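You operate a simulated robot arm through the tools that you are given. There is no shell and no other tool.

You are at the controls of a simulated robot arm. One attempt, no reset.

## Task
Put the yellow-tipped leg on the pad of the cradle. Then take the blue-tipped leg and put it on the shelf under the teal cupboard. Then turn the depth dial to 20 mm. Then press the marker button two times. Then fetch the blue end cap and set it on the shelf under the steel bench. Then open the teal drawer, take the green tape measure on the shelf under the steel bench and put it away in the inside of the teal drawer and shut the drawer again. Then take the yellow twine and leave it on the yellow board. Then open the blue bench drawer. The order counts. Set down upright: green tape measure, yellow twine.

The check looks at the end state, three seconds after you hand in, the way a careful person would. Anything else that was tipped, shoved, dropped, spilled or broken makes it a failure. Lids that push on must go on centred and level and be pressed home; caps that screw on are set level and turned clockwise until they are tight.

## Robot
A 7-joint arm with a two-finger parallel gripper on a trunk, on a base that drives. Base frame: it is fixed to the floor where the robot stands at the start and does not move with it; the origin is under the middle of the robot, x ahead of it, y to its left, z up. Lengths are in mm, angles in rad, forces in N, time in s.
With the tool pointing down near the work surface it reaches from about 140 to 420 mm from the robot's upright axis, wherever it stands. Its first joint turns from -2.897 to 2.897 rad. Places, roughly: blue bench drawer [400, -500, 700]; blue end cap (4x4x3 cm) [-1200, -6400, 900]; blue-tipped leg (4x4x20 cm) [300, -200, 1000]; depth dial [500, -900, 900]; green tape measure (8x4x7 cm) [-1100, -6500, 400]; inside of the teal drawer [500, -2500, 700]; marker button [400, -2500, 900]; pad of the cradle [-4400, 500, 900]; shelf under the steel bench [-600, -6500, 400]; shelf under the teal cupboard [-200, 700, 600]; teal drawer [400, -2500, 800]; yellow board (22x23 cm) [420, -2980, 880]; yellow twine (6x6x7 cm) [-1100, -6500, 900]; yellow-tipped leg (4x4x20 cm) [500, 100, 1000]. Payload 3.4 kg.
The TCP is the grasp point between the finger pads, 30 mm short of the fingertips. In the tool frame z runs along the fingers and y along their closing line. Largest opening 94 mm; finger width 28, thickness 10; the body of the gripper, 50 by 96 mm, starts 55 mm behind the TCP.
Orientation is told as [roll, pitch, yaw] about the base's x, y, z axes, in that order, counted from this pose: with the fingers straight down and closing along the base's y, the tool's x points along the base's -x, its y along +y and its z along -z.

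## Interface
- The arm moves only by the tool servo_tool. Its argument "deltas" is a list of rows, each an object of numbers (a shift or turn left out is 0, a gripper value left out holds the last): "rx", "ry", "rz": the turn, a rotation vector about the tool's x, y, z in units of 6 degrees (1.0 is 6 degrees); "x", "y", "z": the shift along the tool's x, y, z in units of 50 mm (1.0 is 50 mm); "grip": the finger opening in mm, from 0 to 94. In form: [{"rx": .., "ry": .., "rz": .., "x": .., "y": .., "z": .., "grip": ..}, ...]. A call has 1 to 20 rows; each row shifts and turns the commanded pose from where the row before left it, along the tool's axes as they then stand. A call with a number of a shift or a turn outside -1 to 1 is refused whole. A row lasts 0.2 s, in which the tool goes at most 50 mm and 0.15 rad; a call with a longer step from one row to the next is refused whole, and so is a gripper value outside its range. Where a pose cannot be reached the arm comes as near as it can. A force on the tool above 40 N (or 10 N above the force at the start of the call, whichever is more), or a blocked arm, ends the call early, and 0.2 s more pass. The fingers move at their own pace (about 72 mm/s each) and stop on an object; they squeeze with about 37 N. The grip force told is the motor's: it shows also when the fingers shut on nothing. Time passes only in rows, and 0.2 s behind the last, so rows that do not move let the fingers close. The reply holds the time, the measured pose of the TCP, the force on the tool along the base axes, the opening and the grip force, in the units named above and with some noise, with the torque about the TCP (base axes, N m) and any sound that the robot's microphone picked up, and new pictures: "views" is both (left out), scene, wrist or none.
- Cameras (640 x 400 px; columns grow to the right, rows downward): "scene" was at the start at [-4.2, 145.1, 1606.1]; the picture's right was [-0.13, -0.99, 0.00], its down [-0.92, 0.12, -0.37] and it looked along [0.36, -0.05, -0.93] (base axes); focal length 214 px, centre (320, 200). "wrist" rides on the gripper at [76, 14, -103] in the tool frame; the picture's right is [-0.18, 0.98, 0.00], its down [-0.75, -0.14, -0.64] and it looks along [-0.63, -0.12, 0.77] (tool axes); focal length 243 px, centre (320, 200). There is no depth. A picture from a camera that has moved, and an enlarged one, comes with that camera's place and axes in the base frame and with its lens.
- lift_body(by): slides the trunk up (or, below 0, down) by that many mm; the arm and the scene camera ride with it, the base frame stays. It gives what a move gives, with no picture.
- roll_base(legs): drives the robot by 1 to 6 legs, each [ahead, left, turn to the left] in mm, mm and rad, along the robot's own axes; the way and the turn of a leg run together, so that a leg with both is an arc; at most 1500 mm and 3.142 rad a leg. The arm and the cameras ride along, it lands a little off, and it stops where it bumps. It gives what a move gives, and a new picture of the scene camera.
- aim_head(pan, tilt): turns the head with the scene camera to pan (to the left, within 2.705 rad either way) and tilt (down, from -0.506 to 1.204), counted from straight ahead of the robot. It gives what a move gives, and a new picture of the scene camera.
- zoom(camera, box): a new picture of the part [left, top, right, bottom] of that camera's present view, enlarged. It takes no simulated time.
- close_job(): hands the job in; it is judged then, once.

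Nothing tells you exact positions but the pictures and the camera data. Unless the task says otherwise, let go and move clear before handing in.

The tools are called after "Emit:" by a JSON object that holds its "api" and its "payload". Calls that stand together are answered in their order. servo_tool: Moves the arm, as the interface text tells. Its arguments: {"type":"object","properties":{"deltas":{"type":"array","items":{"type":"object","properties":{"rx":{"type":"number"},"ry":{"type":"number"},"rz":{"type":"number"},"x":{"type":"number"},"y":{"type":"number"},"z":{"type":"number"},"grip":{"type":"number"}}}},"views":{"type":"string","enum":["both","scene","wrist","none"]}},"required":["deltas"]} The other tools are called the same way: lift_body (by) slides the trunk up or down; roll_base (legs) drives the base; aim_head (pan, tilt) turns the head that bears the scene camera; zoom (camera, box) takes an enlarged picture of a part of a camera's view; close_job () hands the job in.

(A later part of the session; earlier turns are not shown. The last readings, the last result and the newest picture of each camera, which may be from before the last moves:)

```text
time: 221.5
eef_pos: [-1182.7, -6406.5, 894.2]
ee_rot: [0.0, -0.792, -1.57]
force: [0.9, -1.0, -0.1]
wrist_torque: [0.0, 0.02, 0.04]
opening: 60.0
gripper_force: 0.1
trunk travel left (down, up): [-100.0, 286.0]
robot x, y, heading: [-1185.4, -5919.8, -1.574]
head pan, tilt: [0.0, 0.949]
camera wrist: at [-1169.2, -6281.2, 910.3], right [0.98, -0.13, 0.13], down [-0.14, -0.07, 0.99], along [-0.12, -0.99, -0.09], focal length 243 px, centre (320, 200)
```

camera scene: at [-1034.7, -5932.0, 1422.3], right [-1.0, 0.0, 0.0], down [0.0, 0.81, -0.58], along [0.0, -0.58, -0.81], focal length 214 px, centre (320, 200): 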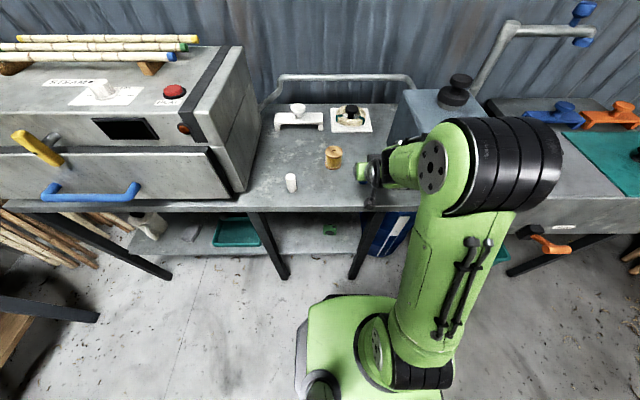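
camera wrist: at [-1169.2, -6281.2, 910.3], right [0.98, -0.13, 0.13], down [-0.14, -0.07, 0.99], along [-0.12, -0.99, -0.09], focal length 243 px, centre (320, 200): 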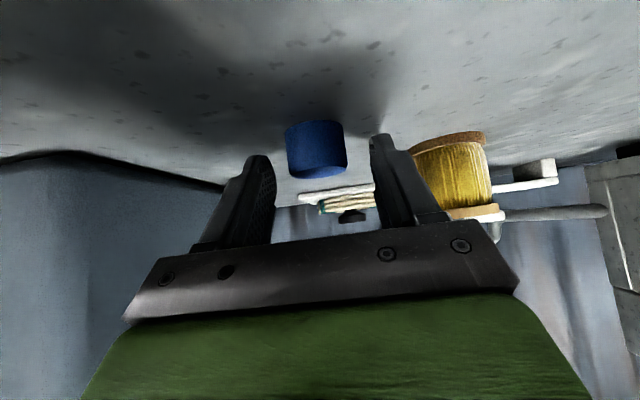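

Emit:
{"api": "servo_tool", "payload": {"deltas": [{"z": 0.03, "x": 0.02, "grip": 20}, {"grip": 10}, {"grip": 0}, {"grip": 0}, {"grip": 0}], "views": "wrist"}}

```text
time: 222.7
eef_pos: [-1182.8, -6408.4, 893.0]
ee_rot: [0.0, -0.795, -1.566]
force: [0.1, 0.5, 0.5]
wrist_torque: [-0.03, -0.01, 0.03]
opening: 32.2
gripper_force: 37.6
trunk travel left (down, up): [-100.0, 286.0]
robot x, y, heading: [-1181.2, -5919.6, -1.572]
head pan, tilt: [0.0, 0.949]
camera wrist: at [-1169.1, -6281.9, 909.1], right [0.98, -0.13, 0.13], down [-0.14, -0.07, 0.99], along [-0.12, -0.99, -0.09], focal length 243 px, centre (320, 200)
```

wrist: 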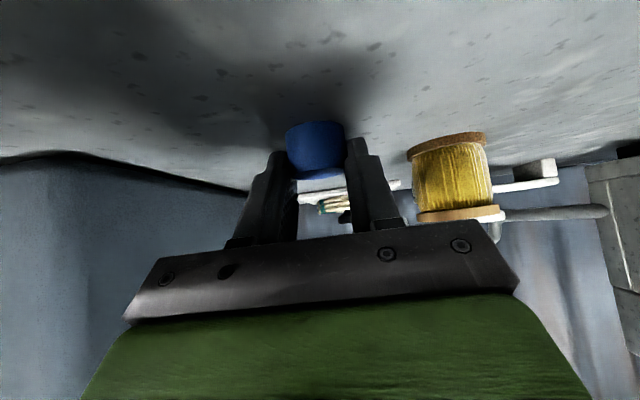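

The cap is held at 32 mm opening. Lifting it.

Emit:
{"api": "servo_tool", "payload": {"deltas": [{"x": -0.2, "z": -0.196}, {"x": -0.3, "z": -0.294}, {"x": -0.36, "z": -0.35}, {"x": -0.36, "z": -0.35}], "views": "both"}}

```text
time: 223.7
eef_pos: [-1183.7, -6407.4, 978.5]
ee_rot: [-0.001, -0.795, -1.57]
force: [0.3, 0.7, 0.1]
wrist_torque: [0.01, 0.01, -0.01]
opening: 32.7
gripper_force: 37.0
trunk travel left (down, up): [-100.0, 286.0]
robot x, y, heading: [-1186.4, -5918.0, -1.569]
head pan, tilt: [0.0, 0.949]
camera scene: at [-1034.8, -5930.9, 1422.3], right [-1.0, 0.0, 0.0], down [0.0, 0.81, -0.58], along [0.0, -0.58, -0.81], focal length 214 px, centre (320, 200)
camera wrist: at [-1169.7, -6281.9, 995.2], right [0.98, -0.13, 0.13], down [-0.14, -0.07, 0.99], along [-0.12, -0.99, -0.09], focal length 243 px, centre (320, 200)
```

scene: 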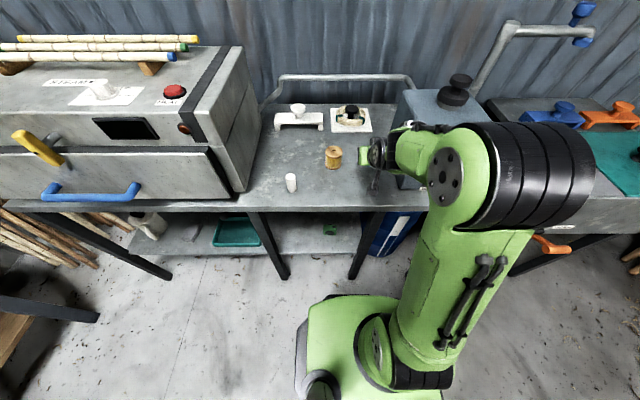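
wrist: 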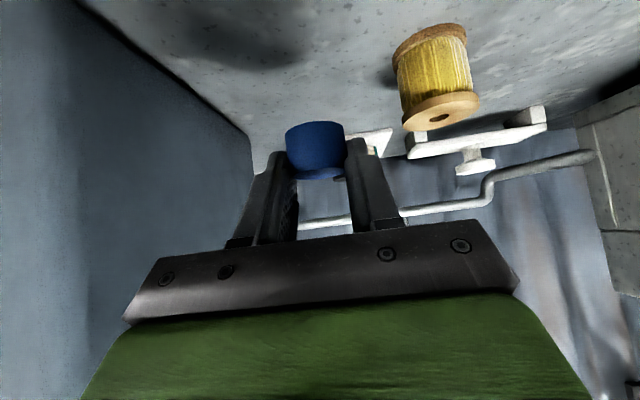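

The cap is lifted clear. I'll back off from the bench, shift left, lower the trunk fully and bring the arm down in front of the shelf.

Emit:
{"api": "roll_base", "payload": {"legs": [[-200, 0, 0], [0, 252, 0]]}}

Emit:
{"api": "lift_body", "payload": {"by": -100}}

Emit:
{"api": "servo_tool", "payload": {"deltas": [{"x": 0.57, "z": 0.56}, {"x": 0.57, "z": 0.56}, {"x": 0.57, "z": 0.56}, {"x": 0.57, "z": 0.56}, {"x": 0.57, "z": 0.56}], "views": "both"}}

```text
time: 226.7
eef_pos: [-932.0, -6207.0, 977.9]
ee_rot: [-0.001, -0.794, -1.562]
force: [-0.8, -0.3, -0.5]
wrist_torque: [0.01, -0.01, -0.02]
opening: 32.7
gripper_force: 37.2
trunk travel left (down, up): [-100.0, 286.0]
robot x, y, heading: [-938.8, -5720.2, -1.571]
head pan, tilt: [0.0, 0.949]
camera scene: at [-784.0, -5730.3, 1422.2], right [-1.0, 0.0, 0.0], down [0.0, 0.81, -0.58], along [0.0, -0.58, -0.81], focal length 214 px, centre (320, 200)
```

scene: 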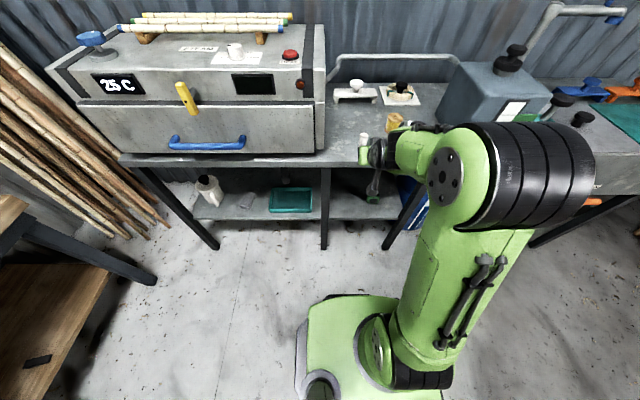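

```text
time: 228.0
eef_pos: [-933.9, -6207.1, 877.7]
ee_rot: [0.001, -0.796, -1.566]
force: [0.2, 0.1, 0.4]
wrist_torque: [-0.01, 0.03, 0.02]
opening: 32.4
gripper_force: 37.0
trunk travel left (down, up): [0.0, 386.0]
robot x, y, heading: [-937.3, -5718.5, -1.569]
head pan, tilt: [0.0, 0.949]
```

```text
time: 229.2
eef_pos: [-933.9, -6207.0, 679.2]
ee_rot: [0.001, -0.796, -1.566]
force: [0.0, -0.1, 0.3]
wrist_torque: [0.02, 0.02, 0.01]
opening: 32.4
gripper_force: 36.9
trunk travel left (down, up): [0.0, 386.0]
robot x, y, heading: [-937.9, -5718.4, -1.57]
head pan, tilt: [0.0, 0.949]
camera scene: at [-785.1, -5730.6, 1323.0], right [-1.0, 0.0, 0.0], down [0.0, 0.81, -0.58], along [0.0, -0.58, -0.81], focal length 214 px, centre (320, 200)
camera wrist: at [-919.3, -6081.9, 695.3], right [0.98, -0.12, 0.13], down [-0.14, -0.07, 0.99], along [-0.11, -0.99, -0.08], focal length 243 px, centre (320, 200)
```

scene: 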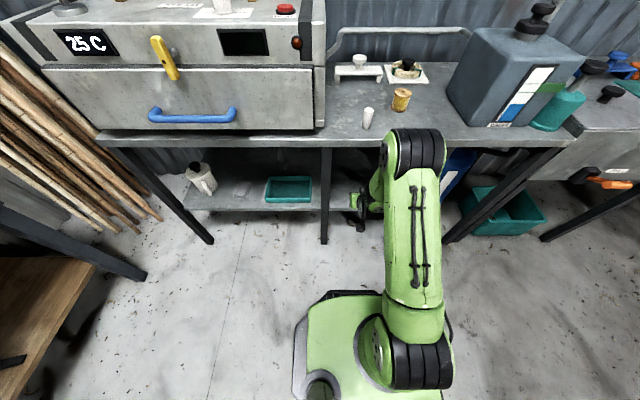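
wrist: 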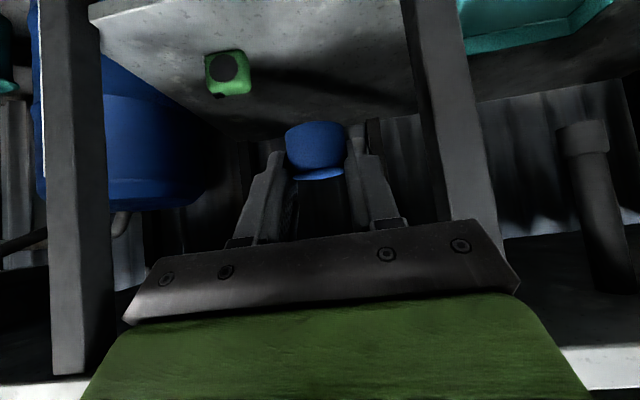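

The arm is coming down in front of the bench. I'll lower further while pulling in a little, so the elbow stays high and clear of the bench edge.

Emit:
{"api": "servo_tool", "payload": {"deltas": [{"x": 0.729, "z": 0.346}, {"x": 0.729, "z": 0.346}, {"x": 0.729, "z": 0.346}, {"x": 0.729, "z": 0.346}], "views": "both"}}

```text
time: 230.2
eef_pos: [-932.7, -6156.0, 528.5]
ee_rot: [0.0, -0.797, -1.563]
force: [0.1, 1.3, -0.4]
wrist_torque: [0.03, 0.0, -0.01]
opening: 32.4
gripper_force: 37.3
trunk travel left (down, up): [0.0, 386.0]
robot x, y, heading: [-938.1, -5718.8, -1.568]
head pan, tilt: [0.0, 0.949]
camera scene: at [-785.1, -5730.4, 1323.0], right [-1.0, 0.0, 0.0], down [0.0, 0.81, -0.58], along [0.0, -0.58, -0.81], focal length 214 px, centre (320, 200)
camera wrist: at [-919.7, -6029.4, 544.1], right [0.98, -0.12, 0.13], down [-0.14, -0.07, 0.99], along [-0.11, -0.99, -0.08], focal length 243 px, centre (320, 200)
```

scene: 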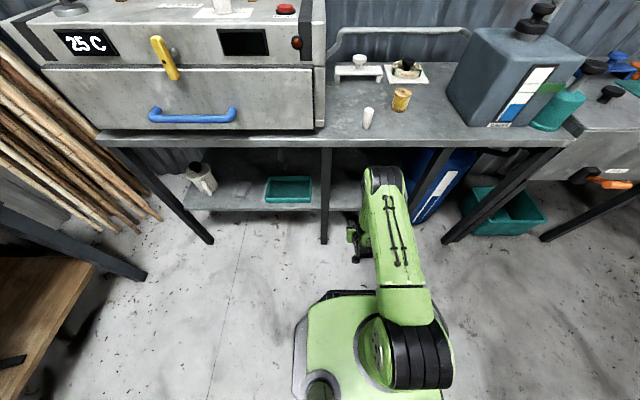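
wrist: 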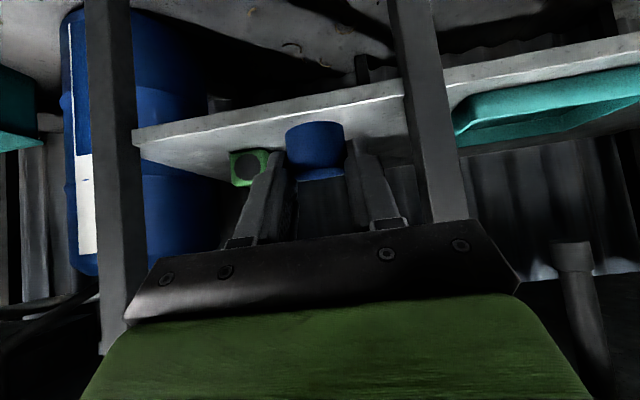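

Emit:
{"api": "zoom", "payload": {"camera": "wrist", "box": [100, 60, 460, 240]}}

Emit:
{"api": "zoom", "payload": {"camera": "scene", "box": [280, 100, 480, 280]}}

```text
1.78 times, centred on (280, 150) of wrist
camera zoom: at [-919.7, -6029.4, 544.1], right [0.98, -0.12, 0.13], down [-0.14, -0.07, 0.99], along [-0.11, -0.99, -0.08], focal length 431 px, centre (391, 289)
```

zoom: 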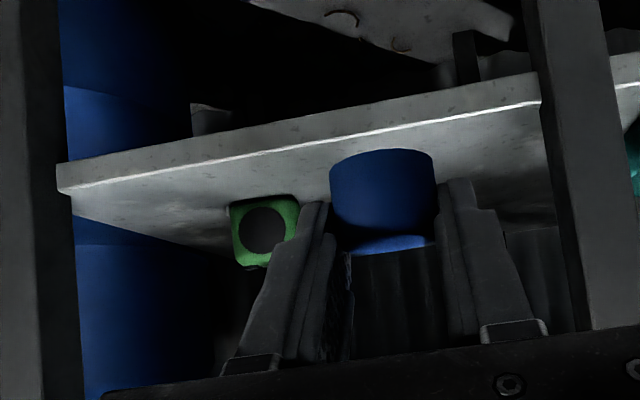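

```text
2.22 times, centred on (380, 190) of scene
camera zoom: at [-785.1, -5730.4, 1323.0], right [-1.0, 0.0, 0.0], down [0.0, 0.81, -0.58], along [0.0, -0.58, -0.81], focal length 477 px, centre (187, 222)
```

zoom: 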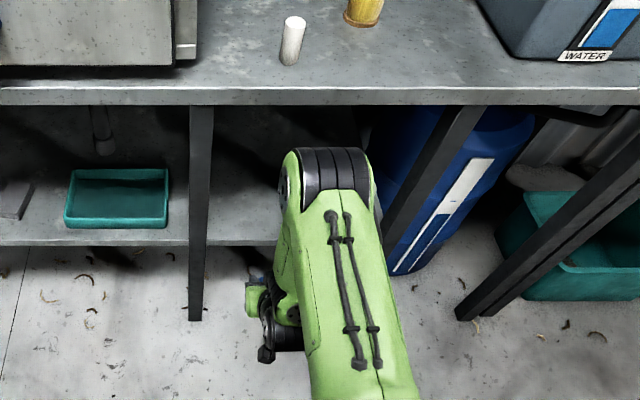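

The elbow would crowd the bench edge with the arm folded like this. I'll extend the arm to about 560 mm ahead so the forearm stays well in front of the bench, then drive in.

Emit:
{"api": "servo_tool", "payload": {"deltas": [{"z": 0.64, "x": -0.25}, {"z": 0.64, "x": -0.25}, {"z": 0.64, "x": -0.25}, {"z": 0.61, "x": -0.25}], "views": "both"}}

```text
time: 231.2
eef_pos: [-933.0, -6281.1, 475.5]
ee_rot: [0.0, -0.794, -1.565]
force: [0.0, 0.3, -0.2]
wrist_torque: [0.04, 0.03, 0.02]
opening: 32.3
gripper_force: 36.7
trunk travel left (down, up): [0.0, 386.0]
robot x, y, heading: [-937.2, -5715.9, -1.57]
head pan, tilt: [0.0, 0.949]
camera scene: at [-785.1, -5730.5, 1323.0], right [-1.0, 0.0, 0.0], down [0.0, 0.81, -0.58], along [0.0, -0.58, -0.81], focal length 214 px, centre (320, 200)
camera wrist: at [-919.2, -6155.5, 490.9], right [0.98, -0.12, 0.13], down [-0.14, -0.07, 0.99], along [-0.11, -0.99, -0.09], focal length 243 px, centre (320, 200)
```

scene: 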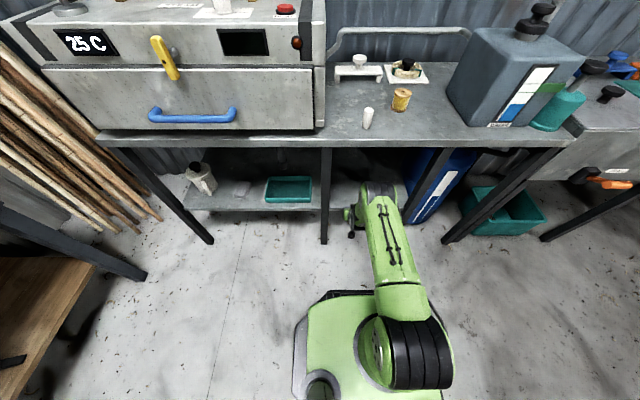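
wrist: 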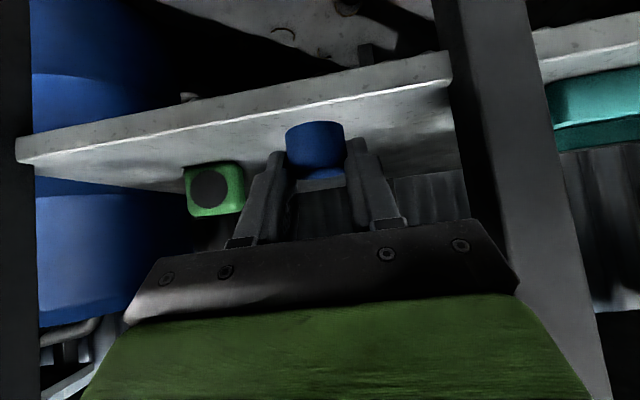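

Emit:
{"api": "roll_base", "payload": {"legs": [[100, -20, -0.003]]}}

Emit:
{"api": "zoom", "payload": {"camera": "wrist", "box": [0, 0, 640, 400]}}

```text
time: 232.4
eef_pos: [-954.4, -6382.0, 474.4]
ee_rot: [0.0, -0.793, -1.57]
force: [-0.8, 0.1, 0.1]
wrist_torque: [0.02, 0.03, 0.0]
opening: 32.5
gripper_force: 37.1
trunk travel left (down, up): [0.0, 386.0]
robot x, y, heading: [-956.2, -5816.2, -1.576]
head pan, tilt: [0.0, 0.949]
camera scene: at [-805.6, -5831.4, 1323.0], right [-1.0, 0.0, 0.0], down [0.0, 0.81, -0.58], along [0.0, -0.58, -0.81], focal length 214 px, centre (320, 200)
```

scene: 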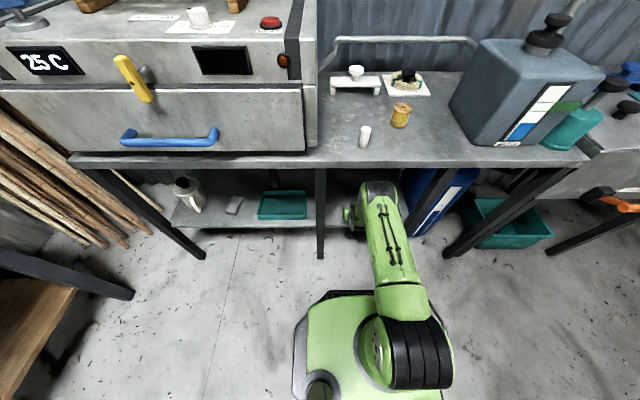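

```text
1.00 times, centred on (320, 200) of wrist (not enlarged: the box is as wide or as high as the picture)
camera zoom: at [-941.0, -6255.3, 490.9], right [0.98, -0.13, 0.13], down [-0.14, -0.07, 0.99], along [-0.12, -0.99, -0.09], focal length 243 px, centre (320, 200)
```

zoom: 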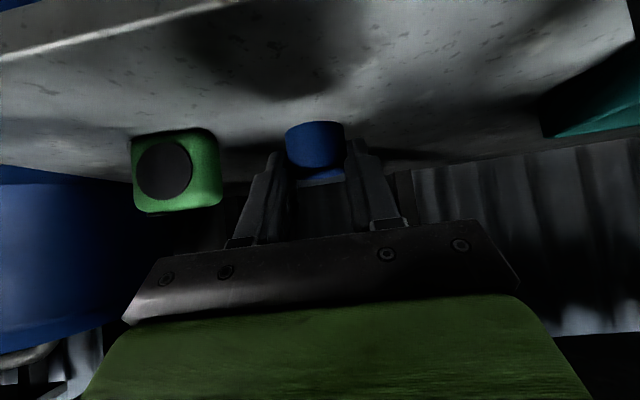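

The cap is over the shelf, about 40 mm inside its edge. Lowering slowly until it touches.

Emit:
{"api": "servo_tool", "payload": {"deltas": [{"x": 0.143, "z": 0.14}, {"x": 0.143, "z": 0.14}, {"x": 0.086, "z": 0.084}, {"x": 0.043, "z": 0.042}, {"x": 0.036, "z": 0.035}, {}], "views": "wrist"}}

```text
time: 233.8
eef_pos: [-955.0, -6380.7, 442.9]
ee_rot: [-0.002, -0.796, -1.569]
force: [0.0, 0.1, -1.0]
wrist_torque: [0.02, -0.02, 0.0]
opening: 32.2
gripper_force: 37.0
trunk travel left (down, up): [0.0, 386.0]
robot x, y, heading: [-958.1, -5816.7, -1.575]
head pan, tilt: [0.0, 0.949]
camera wrist: at [-940.9, -6255.3, 459.5], right [0.98, -0.13, 0.13], down [-0.14, -0.07, 0.99], along [-0.12, -0.99, -0.09], focal length 243 px, centre (320, 200)
```

wrist: 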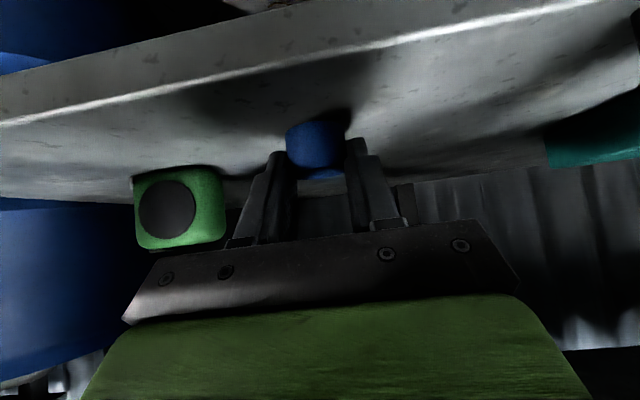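

Emit:
{"api": "servo_tool", "payload": {"deltas": [{"x": 0.036, "z": 0.035}, {"x": 0.036, "z": 0.035}, {"x": 0.036, "z": 0.035}, {}], "views": "none"}}

```text
time: 234.8
eef_pos: [-954.0, -6381.0, 434.5]
ee_rot: [-0.001, -0.794, -1.568]
force: [-0.4, -0.3, 0.1]
wrist_torque: [0.01, 0.04, 0.01]
opening: 31.9
gripper_force: 36.8
trunk travel left (down, up): [0.0, 386.0]
robot x, y, heading: [-956.6, -5819.4, -1.57]
head pan, tilt: [0.0, 0.949]
```

Emit:
{"api": "servo_tool", "payload": {"deltas": [{"x": 0.036, "z": 0.035}, {"x": 0.036, "z": 0.035}, {}], "views": "wrist"}}

```text
time: 235.6
eef_pos: [-955.2, -6381.0, 432.7]
ee_rot: [0.0, -0.801, -1.57]
force: [-0.4, 6.6, 16.1]
wrist_torque: [0.22, 0.01, 0.04]
opening: 32.6
gripper_force: 36.8
trunk travel left (down, up): [0.0, 386.0]
robot x, y, heading: [-959.9, -5814.4, -1.57]
head pan, tilt: [0.0, 0.949]
camera wrist: at [-941.0, -6255.4, 448.6], right [0.98, -0.13, 0.13], down [-0.14, -0.06, 0.99], along [-0.12, -0.99, -0.08], focal length 243 px, centre (320, 200)
```

wrist: 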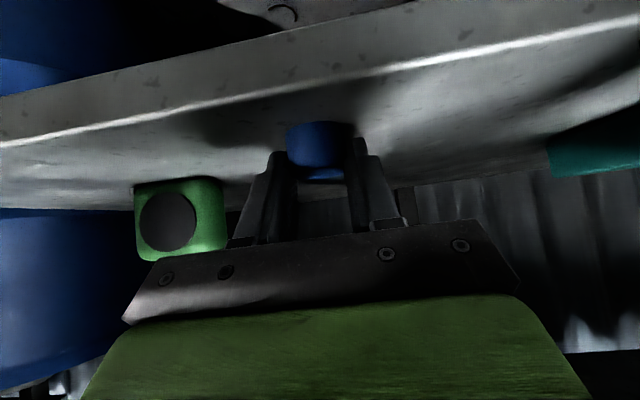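

Contact with 16 N. Relaxing slightly and releasing the cap.

Emit:
{"api": "servo_tool", "payload": {"deltas": [{"x": -0.03, "z": -0.03}, {"grip": 38}, {"grip": 46}, {"grip": 60}, {}], "views": "wrist"}}

```text
time: 236.8
eef_pos: [-954.2, -6380.8, 432.0]
ee_rot: [0.001, -0.795, -1.57]
force: [0.3, 1.2, 0.2]
wrist_torque: [-0.01, 0.01, 0.02]
opening: 59.8
gripper_force: 0.1
trunk travel left (down, up): [0.0, 386.0]
robot x, y, heading: [-957.1, -5815.1, -1.569]
head pan, tilt: [0.0, 0.949]
camera wrist: at [-940.9, -6255.0, 449.3], right [0.98, -0.13, 0.13], down [-0.14, -0.07, 0.99], along [-0.12, -0.99, -0.09], focal length 243 px, centre (320, 200)
```

wrist: 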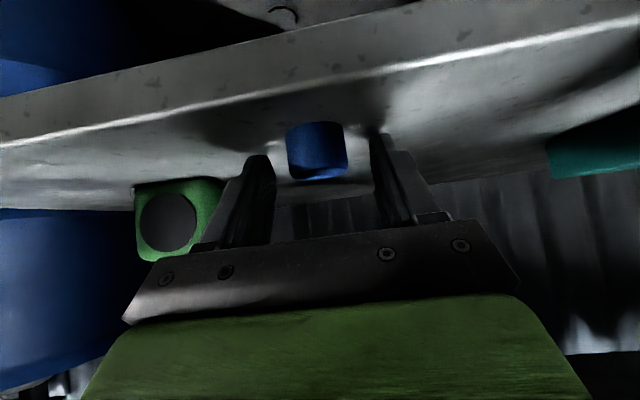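

The cap stands on the shelf. I'll withdraw along the tool axis, back out and look.

Emit:
{"api": "servo_tool", "payload": {"deltas": [{"z": -0.4}, {"z": -0.8}, {"z": -0.9}], "views": "wrist"}}

Emit:
{"api": "roll_base", "payload": {"legs": [[-140, 0, 0]]}}

Emit:
{"api": "zoom", "payload": {"camera": "wrist", "box": [0, 0, 640, 400]}}

```text
time: 237.6
eef_pos: [-955.5, -6305.3, 506.1]
ee_rot: [-0.001, -0.796, -1.569]
force: [-0.2, -1.2, 0.0]
wrist_torque: [0.04, 0.01, -0.03]
opening: 60.2
gripper_force: 0.1
trunk travel left (down, up): [0.0, 386.0]
robot x, y, heading: [-957.4, -5814.6, -1.574]
head pan, tilt: [0.0, 0.949]
camera wrist: at [-941.2, -6180.1, 522.7], right [0.98, -0.13, 0.13], down [-0.14, -0.07, 0.99], along [-0.12, -0.99, -0.09], focal length 243 px, centre (320, 200)
```

wrist: 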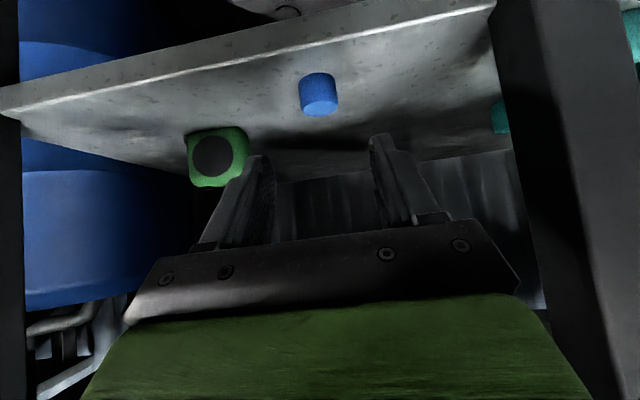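

```text
time: 238.9
eef_pos: [-955.6, -6164.4, 505.8]
ee_rot: [-0.001, -0.796, -1.569]
force: [0.0, -0.8, 0.1]
wrist_torque: [0.04, 0.01, -0.01]
opening: 60.0
gripper_force: 0.0
trunk travel left (down, up): [0.0, 386.0]
robot x, y, heading: [-954.1, -5677.1, -1.569]
head pan, tilt: [0.0, 0.949]
camera scene: at [-805.2, -5689.7, 1323.0], right [-1.0, 0.0, 0.0], down [0.0, 0.81, -0.58], along [0.0, -0.58, -0.81], focal length 214 px, centre (320, 200)
```

scene: 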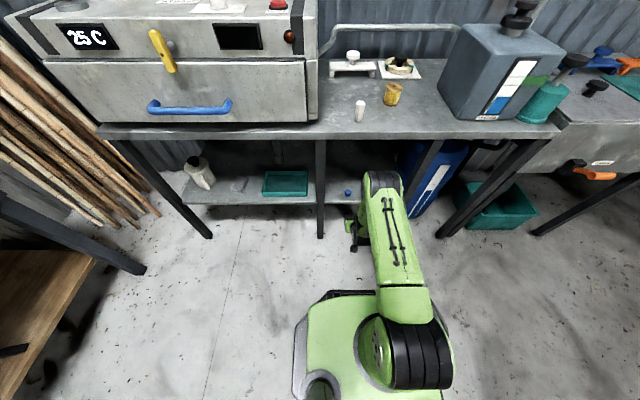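

```text
1.00 times, centred on (320, 200) of wrist (not enlarged: the box is as wide or as high as the picture)
camera zoom: at [-940.7, -6039.9, 522.5], right [0.98, -0.13, 0.13], down [-0.14, -0.07, 0.99], along [-0.12, -0.99, -0.09], focal length 243 px, centre (320, 200)
```

zoom: 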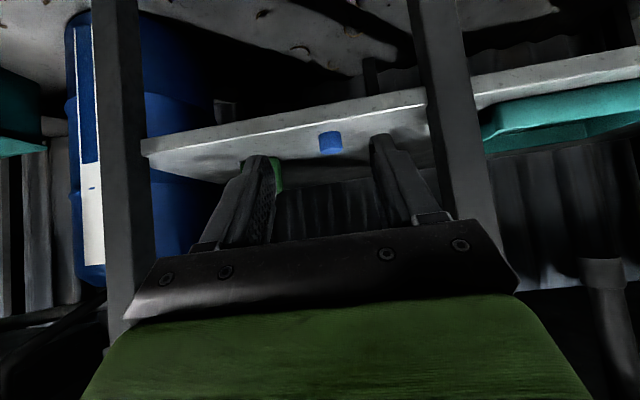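

The cap is upright on the shelf. Now I'll go back to open the teal drawer, raising the trunk and arm for the drive.

Emit:
{"api": "roll_base", "payload": {"legs": [[0, 570, 0]]}}

Emit:
{"api": "lift_body", "payload": {"by": 300}}

Emit:
{"api": "servo_tool", "payload": {"deltas": [{"x": -0.6, "z": -0.588}, {"x": -0.6, "z": -0.588}, {"x": -0.6, "z": -0.588}, {"x": -0.6, "z": -0.588}, {"x": -0.6, "z": -0.588}, {"x": -0.6, "z": -0.588}], "views": "none"}}

Emit:
{"api": "roll_base", "payload": {"legs": [[-1500, 0, 0], [-1450, 0, 0], [0, 0, 1.57]]}}

Emit:
{"api": "aim_head", "payload": {"pan": 0.1, "tilt": 0.85}}

```text
time: 242.2
eef_pos: [-384.4, -6165.6, 505.3]
ee_rot: [0.001, -0.795, -1.566]
force: [-0.3, 0.0, 0.3]
wrist_torque: [-0.02, 0.01, 0.01]
opening: 60.2
gripper_force: 0.0
trunk travel left (down, up): [0.0, 386.0]
robot x, y, heading: [-384.6, -5674.6, -1.574]
head pan, tilt: [0.0, 0.949]
camera scene: at [-235.8, -5689.9, 1323.0], right [-1.0, 0.0, 0.0], down [0.0, 0.81, -0.58], along [0.0, -0.58, -0.81], focal length 214 px, centre (320, 200)
```

scene: 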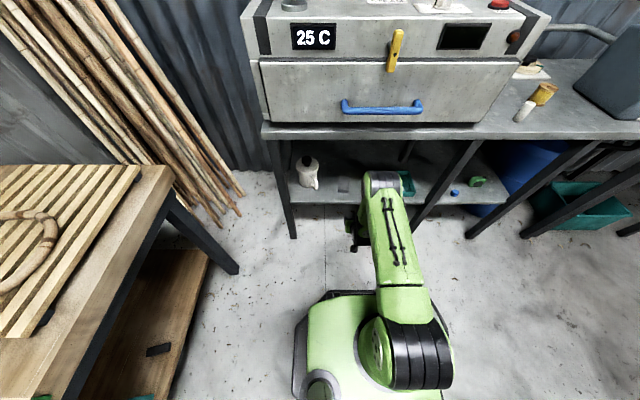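

```text
time: 245.2
eef_pos: [-383.2, -6165.7, 805.5]
ee_rot: [-0.001, -0.795, -1.563]
force: [0.0, -0.5, -0.3]
wrist_torque: [-0.01, 0.0, 0.0]
opening: 59.9
gripper_force: 0.1
trunk travel left (down, up): [-300.0, 86.0]
robot x, y, heading: [-386.7, -5680.1, -1.564]
head pan, tilt: [0.0, 0.949]
```

```text
time: 246.6
eef_pos: [-384.5, -6163.7, 1057.0]
ee_rot: [-0.002, -0.797, -1.565]
force: [-0.5, 0.5, 0.3]
wrist_torque: [-0.02, 0.0, -0.02]
opening: 60.0
gripper_force: 0.0
trunk travel left (down, up): [-300.0, 86.0]
robot x, y, heading: [-389.6, -5679.1, -1.567]
head pan, tilt: [0.0, 0.949]
```

```text
time: 264.6
eef_pos: [71.7, -2718.6, 1056.4]
ee_rot: [0.001, -0.797, 0.013]
force: [0.5, 0.0, -0.4]
wrist_torque: [-0.02, 0.01, -0.03]
opening: 60.1
gripper_force: 0.1
trunk travel left (down, up): [-300.0, 86.0]
robot x, y, heading: [-416.9, -2729.4, 0.009]
head pan, tilt: [0.0, 0.949]
camera scene: at [-404.3, -2574.7, 1622.0], right [0.01, -1.0, 0.0], down [-0.81, -0.01, -0.58], along [0.58, 0.01, -0.81], focal length 214 px, centre (320, 200)
```

scene: 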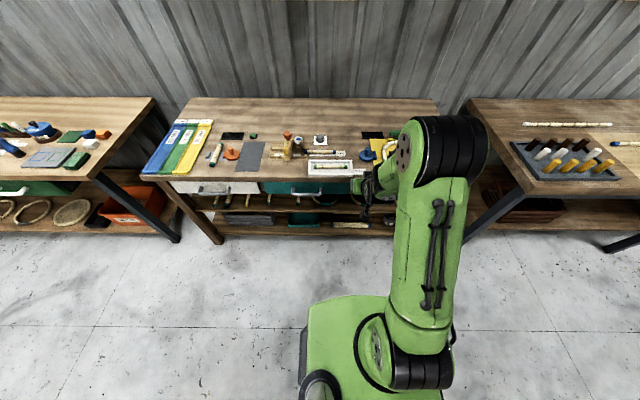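

```text
time: 265.3
eef_pos: [72.5, -2719.0, 1055.8]
ee_rot: [0.001, -0.796, 0.014]
force: [0.2, -0.4, -0.3]
wrist_torque: [-0.04, 0.0, 0.0]
opening: 59.9
gripper_force: 0.0
trunk travel left (down, up): [-300.0, 86.0]
robot x, y, heading: [-417.3, -2726.4, 0.005]
head pan, tilt: [0.099, 0.85]
camera scene: at [-399.3, -2567.0, 1629.5], right [0.11, -0.99, 0.0], down [-0.75, -0.08, -0.66], along [0.66, 0.07, -0.75], focal length 214 px, centre (320, 200)
```

scene: 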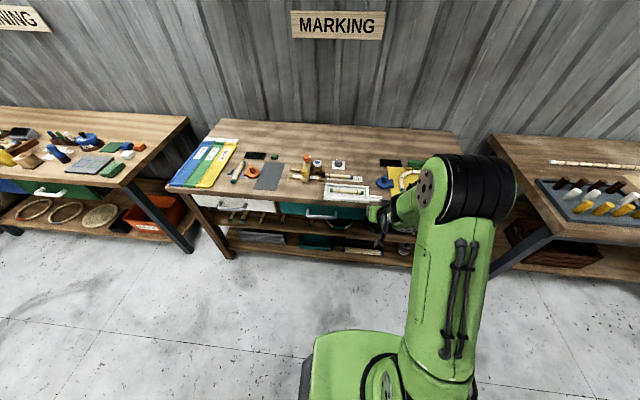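

Emit:
{"api": "roll_base", "payload": {"legs": [[60, 225, -0.005]]}}

Emit:
{"api": "aim_head", "payload": {"pan": 0.0, "tilt": 0.9}}

Emit:
{"api": "zoom", "payload": {"camera": "scene", "box": [240, 130, 420, 260]}}

Emit:
{"api": "zoom", "payload": {"camera": "wrist", "box": [0, 0, 640, 400]}}

```text
time: 267.1
eef_pos: [129.7, -2493.8, 1056.0]
ee_rot: [-0.002, -0.796, 0.01]
force: [0.6, 0.5, 0.1]
wrist_torque: [0.01, -0.01, -0.01]
opening: 60.1
gripper_force: 0.1
trunk travel left (down, up): [-300.0, 86.0]
robot x, y, heading: [-357.3, -2502.6, 0.003]
head pan, tilt: [0.099, 0.85]
camera scene: at [-340.8, -2339.9, 1629.3], right [0.11, -0.99, 0.0], down [-0.75, -0.08, -0.66], along [0.66, 0.07, -0.75], focal length 214 px, centre (320, 200)
```

scene: 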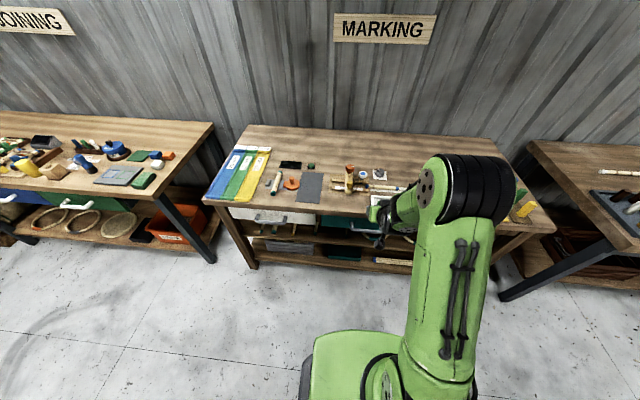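

```text
time: 267.7
eef_pos: [129.2, -2495.5, 1057.2]
ee_rot: [0.001, -0.795, 0.009]
force: [-0.1, 0.0, 0.3]
wrist_torque: [-0.01, 0.0, -0.03]
opening: 60.0
gripper_force: 0.1
trunk travel left (down, up): [-300.0, 86.0]
robot x, y, heading: [-357.8, -2500.8, 0.008]
head pan, tilt: [0.0, 0.901]
camera scene: at [-343.4, -2349.1, 1625.6], right [0.01, -1.0, 0.0], down [-0.78, -0.01, -0.62], along [0.62, 0.0, -0.78], focal length 214 px, centre (320, 200)
```

scene: 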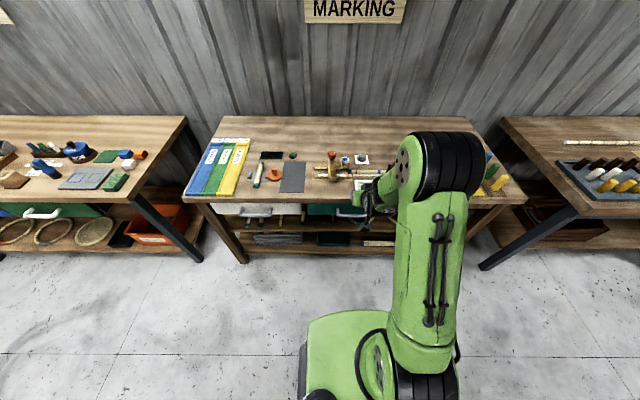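

```text
3.08 times, centred on (330, 195) of scene
camera zoom: at [-343.4, -2349.1, 1625.6], right [0.01, -1.0, 0.0], down [-0.78, -0.01, -0.62], along [0.62, 0.0, -0.78], focal length 660 px, centre (289, 215)
```

zoom: 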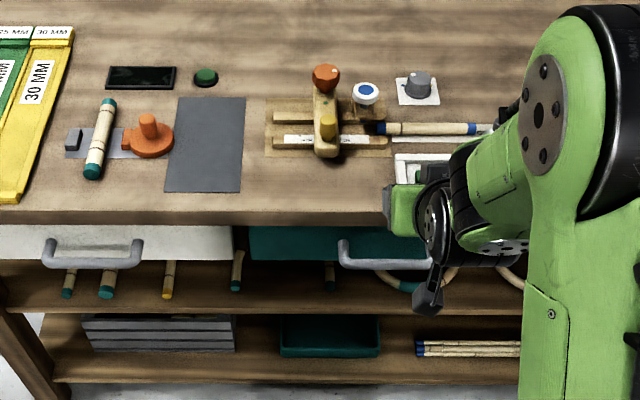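

```text
1.00 times, centred on (320, 200) of wrist (not enlarged: the box is as wide or as high as the picture)
camera zoom: at [2.8, -2484.2, 1072.9], right [0.12, 0.98, 0.13], down [0.07, -0.14, 0.99], along [0.99, -0.11, -0.09], focal length 243 px, centre (320, 200)
```

zoom: 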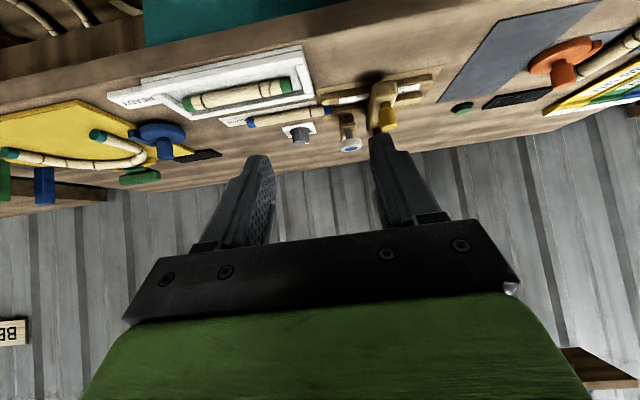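

The teal drawer's grey handle bar spans about y -2422 to -2560. I'll lower the trunk so the wrist camera looks straight at the handle.

Emit:
{"api": "lift_body", "payload": {"by": -200}}

Emit:
{"api": "servo_tool", "payload": {"deltas": [{"x": 0.2, "z": -0.2}], "views": "both"}}

Emit:
{"api": "zoom", "payload": {"camera": "wrist", "box": [140, 20, 500, 230]}}

```text
time: 269.9
eef_pos: [130.1, -2495.5, 857.2]
ee_rot: [0.0, -0.796, 0.011]
force: [0.0, -0.5, 0.3]
wrist_torque: [0.0, -0.03, 0.0]
opening: 60.1
gripper_force: 0.0
trunk travel left (down, up): [-100.0, 286.0]
robot x, y, heading: [-359.8, -2500.2, 0.01]
head pan, tilt: [0.0, 0.901]
```

```text
time: 270.3
eef_pos: [114.7, -2495.8, 858.0]
ee_rot: [0.001, -0.796, 0.009]
force: [0.1, 0.8, 0.1]
wrist_torque: [-0.03, -0.03, 0.02]
opening: 60.0
gripper_force: 0.1
trunk travel left (down, up): [-100.0, 286.0]
robot x, y, heading: [-355.9, -2500.3, 0.01]
head pan, tilt: [0.0, 0.901]
camera scene: at [-343.7, -2349.0, 1425.9], right [0.01, -1.0, 0.0], down [-0.78, -0.01, -0.62], along [0.62, 0.0, -0.78], focal length 214 px, centre (320, 200)
camera wrist: at [-11.9, -2484.0, 873.6], right [0.12, 0.98, 0.13], down [0.07, -0.14, 0.99], along [0.99, -0.11, -0.09], focal length 243 px, centre (320, 200)
```

scene: 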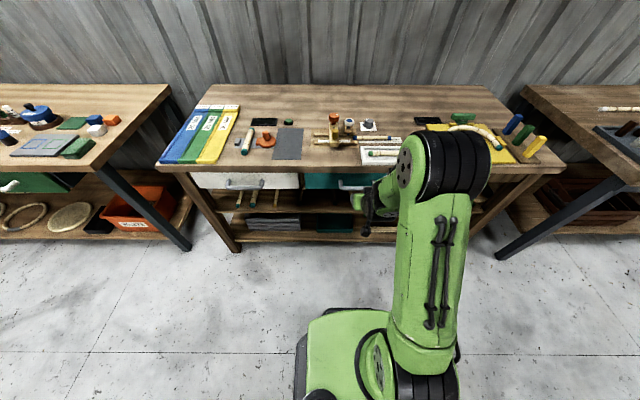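
wrist: 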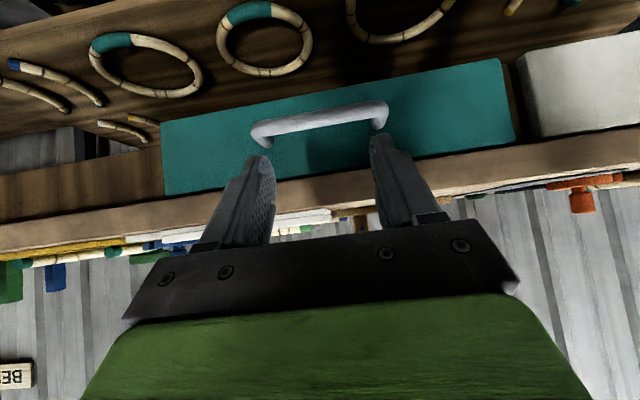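

```text
1.78 times, centred on (320, 125) of wrist
camera zoom: at [-11.9, -2484.0, 873.6], right [0.12, 0.98, 0.13], down [0.07, -0.14, 0.99], along [0.99, -0.11, -0.09], focal length 431 px, centre (320, 333)
```

zoom: 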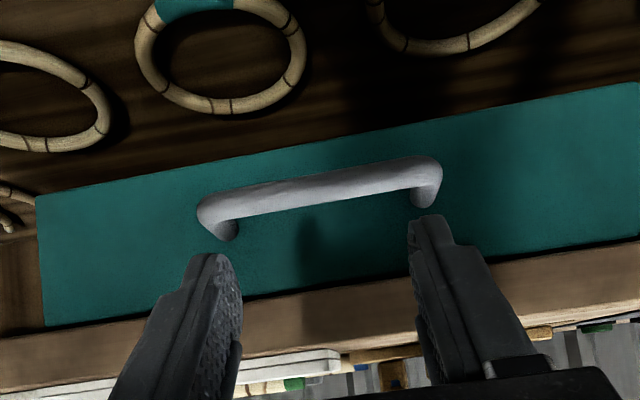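

The handle bar is at about x=245, z=762, y -2435…-2574, with about 40 mm of gap behind it. I'll turn the gripper 90° about its axis so the fingers close above and below the bar.

Emit:
{"api": "servo_tool", "payload": {"deltas": [{"rz": 1, "grip": 40}, {"rz": 1}, {"rz": 1}, {"rz": 1}, {"rz": 1}, {"rz": 1}, {"rz": 1}, {"rz": 1}, {"rz": 1}, {"rz": 1}, {"rz": 1}, {"rz": 1}, {"rz": 1}, {"rz": 1}, {"rz": 1}], "views": "both"}}

```text
time: 273.5
eef_pos: [116.2, -2496.6, 857.6]
ee_rot: [0.796, 0.002, -1.562]
force: [0.4, -0.1, -0.4]
wrist_torque: [-0.01, 0.0, -0.03]
opening: 40.3
gripper_force: 0.1
trunk travel left (down, up): [-100.0, 286.0]
robot x, y, heading: [-358.5, -2504.0, 0.007]
head pan, tilt: [0.0, 0.901]
camera scene: at [-343.3, -2349.0, 1425.9], right [0.01, -1.0, 0.0], down [-0.78, -0.01, -0.62], along [0.62, 0.0, -0.78], focal length 214 px, centre (320, 200)
camera wrist: at [51.2, -2422.0, 937.7], right [0.69, -0.18, 0.7], down [-0.55, -0.76, 0.35], along [0.47, -0.63, -0.62], focal length 243 px, centre (320, 200)
```

scene: 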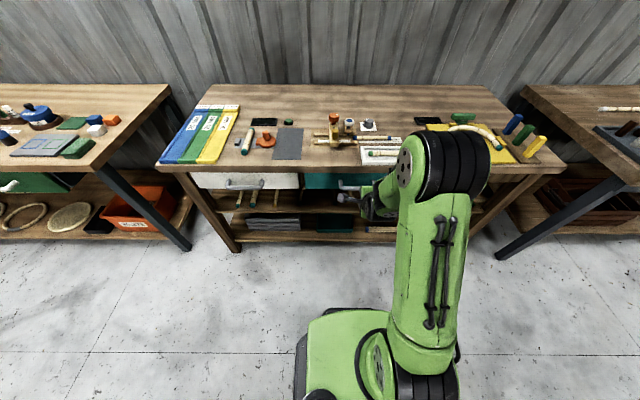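
wrist: 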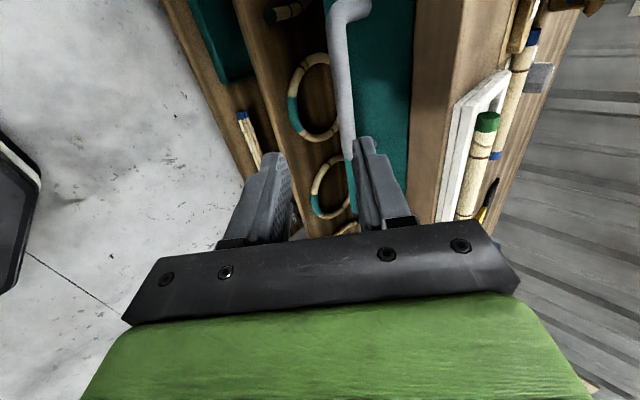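

The fingers now close in the vertical plane. I'll line up with the bar and advance partway.

Emit:
{"api": "servo_tool", "payload": {"deltas": [{"y": 0.44, "x": -0.14}, {"z": 0.7}, {"z": 0.7}, {"z": 0.5}], "views": "wrist"}}

Emit:
{"api": "zoom", "payload": {"camera": "scene", "box": [290, 140, 420, 240]}}

```text
time: 274.5
eef_pos: [199.2, -2502.4, 804.1]
ee_rot: [0.796, 0.0, -1.563]
force: [0.6, -0.3, 0.7]
wrist_torque: [0.02, -0.03, -0.03]
opening: 39.9
gripper_force: 0.0
trunk travel left (down, up): [-100.0, 286.0]
robot x, y, heading: [-357.0, -2503.4, 0.004]
head pan, tilt: [0.0, 0.901]
camera wrist: at [134.6, -2428.4, 886.4], right [0.69, -0.18, 0.7], down [-0.55, -0.76, 0.35], along [0.47, -0.63, -0.62], focal length 243 px, centre (320, 200)
```

wrist: 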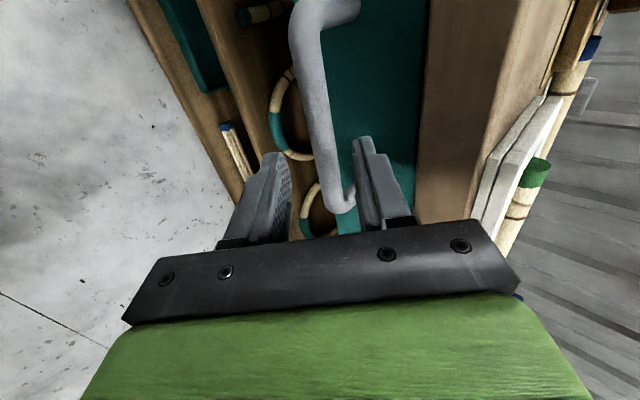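

```text
4.00 times, centred on (355, 190) of scene
camera zoom: at [-342.9, -2349.0, 1425.9], right [0.01, -1.0, 0.0], down [-0.78, -0.01, -0.62], along [0.62, 0.0, -0.78], focal length 858 px, centre (180, 240)
```

zoom: 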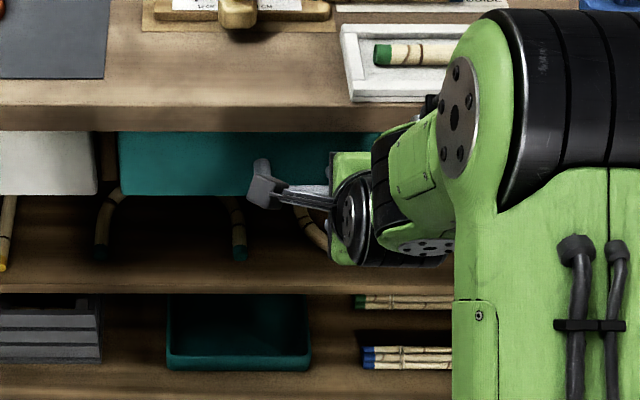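

The bar passes between the fingers. Advancing the remaining 44 mm, then closing on it.

Emit:
{"api": "servo_tool", "payload": {"deltas": [{"y": 0.08, "z": 0.3}, {"z": 0.3}, {"z": 0.28}, {"grip": 0}, {"grip": 0}, {"grip": 0}], "views": "wrist"}}

```text
time: 275.9
eef_pos: [232.5, -2503.3, 775.5]
ee_rot: [0.791, -0.001, -1.561]
force: [-5.0, -0.8, -9.4]
wrist_torque: [0.02, 0.13, 0.1]
opening: 17.6
gripper_force: 45.1
trunk travel left (down, up): [-100.0, 286.0]
robot x, y, heading: [-358.8, -2500.7, 0.008]
head pan, tilt: [0.0, 0.901]
camera wrist: at [168.3, -2428.1, 857.1], right [0.69, -0.18, 0.7], down [-0.55, -0.76, 0.35], along [0.47, -0.63, -0.62], focal length 243 px, centre (320, 200)
```

wrist: 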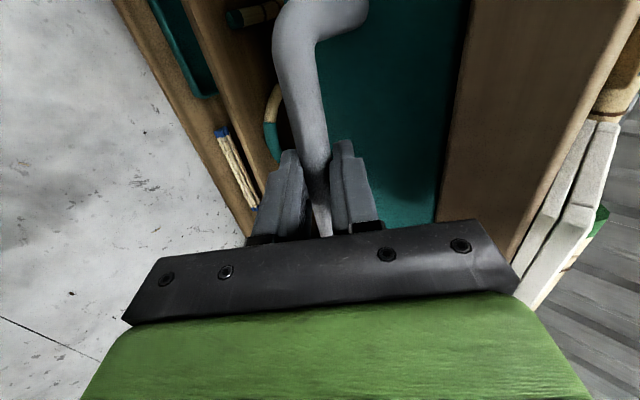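

The bar is gripped at 17.6 mm. Testing a gentle pull with the arm.

Emit:
{"api": "servo_tool", "payload": {"deltas": [{"z": -0.143, "y": -0.14}, {"z": -0.143, "y": -0.14}, {"z": -0.143, "y": -0.14}, {"z": -0.143, "y": -0.14}], "views": "wrist"}}

```text
time: 276.9
eef_pos: [192.4, -2503.7, 775.3]
ee_rot: [0.79, 0.001, -1.56]
force: [-1.3, -0.8, -16.5]
wrist_torque: [-0.16, 0.18, -0.1]
opening: 17.4
gripper_force: 44.8
trunk travel left (down, up): [-100.0, 286.0]
robot x, y, heading: [-358.9, -2503.9, 0.007]
head pan, tilt: [0.0, 0.901]
camera wrist: at [129.1, -2428.1, 857.1], right [0.69, -0.18, 0.7], down [-0.55, -0.76, 0.35], along [0.47, -0.63, -0.62], focal length 243 px, centre (320, 200)
```

wrist: 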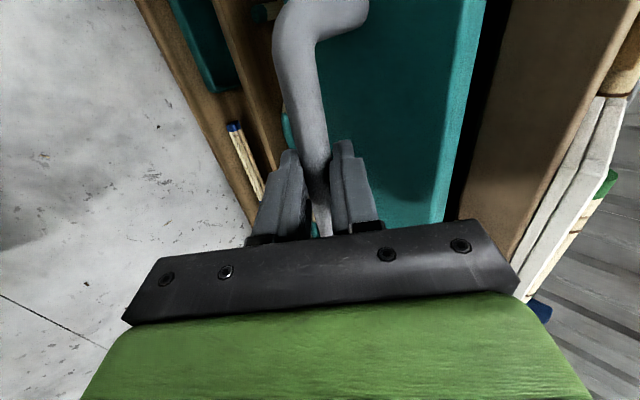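

The drawer slides. Pulling further in the same direction.

Emit:
{"api": "servo_tool", "payload": {"deltas": [{"z": -0.245, "y": -0.325}, {"z": -0.286, "y": -0.28}, {"z": -0.286, "y": -0.28}, {"z": -0.286, "y": -0.28}, {"z": -0.286, "y": -0.28}, {"z": -0.286, "y": -0.28}], "views": "both"}}

```text
time: 278.3
eef_pos: [72.7, -2502.7, 775.8]
ee_rot: [0.795, 0.003, -1.56]
force: [-2.4, 4.6, 12.7]
wrist_torque: [-0.26, 0.14, -0.22]
opening: 17.6
gripper_force: 44.9
trunk travel left (down, up): [-100.0, 286.0]
robot x, y, heading: [-358.2, -2503.1, 0.001]
head pan, tilt: [0.0, 0.901]
camera scene: at [-345.0, -2348.2, 1425.9], right [0.01, -1.0, 0.0], down [-0.78, -0.01, -0.62], along [0.62, 0.0, -0.78], focal length 214 px, centre (320, 200)
camera wrist: at [7.2, -2428.5, 856.9], right [0.69, -0.18, 0.7], down [-0.55, -0.76, 0.35], along [0.47, -0.62, -0.62], focal length 243 px, centre (320, 200)
```

scene: 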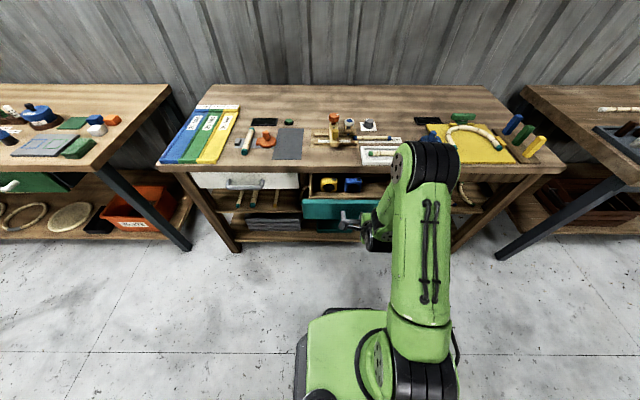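
wrist: 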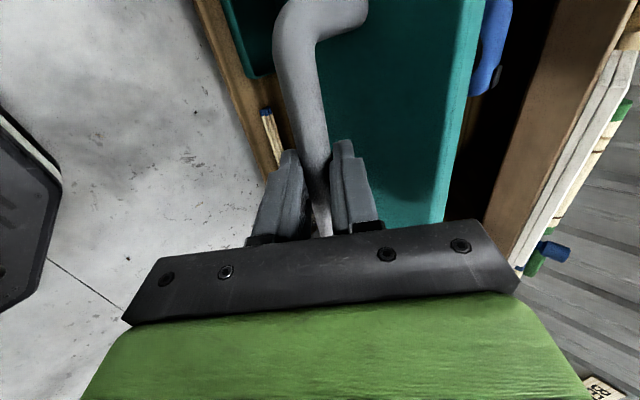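

The drawer is open about 160 mm, with yellow and blue tapes already inside. Pulling a bit more.

Emit:
{"api": "servo_tool", "payload": {"deltas": [{"z": -0.27, "y": -0.26}, {"z": -0.286, "y": -0.28}, {"z": -0.286, "y": -0.28}, {"z": -0.143, "y": -0.14}], "views": "scene"}}

```text
time: 279.3
eef_pos: [40.7, -2503.1, 775.2]
ee_rot: [0.796, 0.001, -1.558]
force: [0.6, 13.5, 12.7]
wrist_torque: [0.18, -0.21, 0.01]
opening: 17.8
gripper_force: 44.3
out of reach, approached as far as the arm can: row 2, 3, 4
trunk travel left (down, up): [-100.0, 286.0]
robot x, y, heading: [-359.6, -2503.3, -0.003]
head pan, tilt: [0.0, 0.901]
camera scene: at [-344.5, -2346.9, 1425.7], right [0.01, -1.0, 0.0], down [-0.78, -0.01, -0.62], along [0.62, 0.0, -0.78], focal length 214 px, centre (320, 200)
```

scene: 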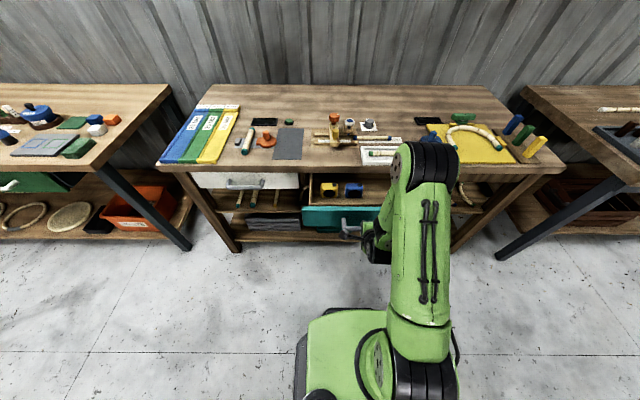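

The arm is at its inner limit with the drawer about 190 mm open. I'll use the base to pull a bit further.

Emit:
{"api": "roll_base", "payload": {"legs": [[-60, 0, 0]]}}

Emit:
{"api": "zoom", "payload": {"camera": "scene", "box": [280, 140, 440, 260]}}

```text
time: 280.3
eef_pos: [-21.2, -2504.2, 774.7]
ee_rot: [0.797, 0.0, -1.561]
force: [-0.3, 22.0, 8.1]
wrist_torque: [0.29, -0.1, 0.33]
opening: 17.7
gripper_force: 44.8
trunk travel left (down, up): [-100.0, 286.0]
robot x, y, heading: [-419.8, -2505.5, 0.011]
head pan, tilt: [0.0, 0.901]
camera scene: at [-405.2, -2346.4, 1425.6], right [0.01, -1.0, 0.0], down [-0.78, -0.01, -0.62], along [0.62, 0.0, -0.78], focal length 214 px, centre (320, 200)
```

scene: 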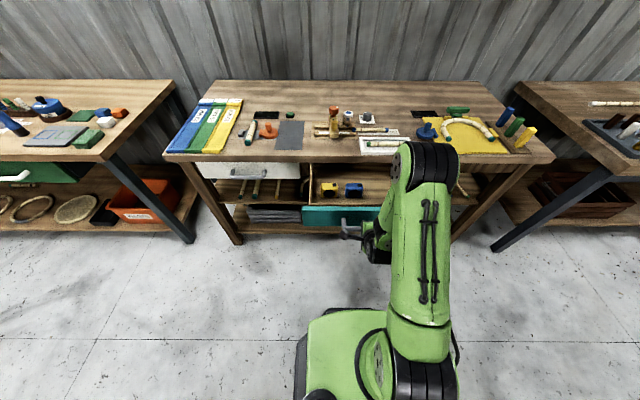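

```text
3.33 times, centred on (360, 200) of scene
camera zoom: at [-405.2, -2346.4, 1425.6], right [0.01, -1.0, 0.0], down [-0.78, -0.01, -0.62], along [0.62, 0.0, -0.78], focal length 715 px, centre (187, 200)
```

zoom: 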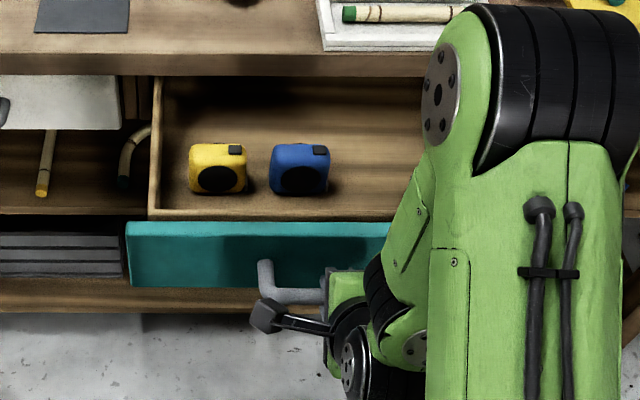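

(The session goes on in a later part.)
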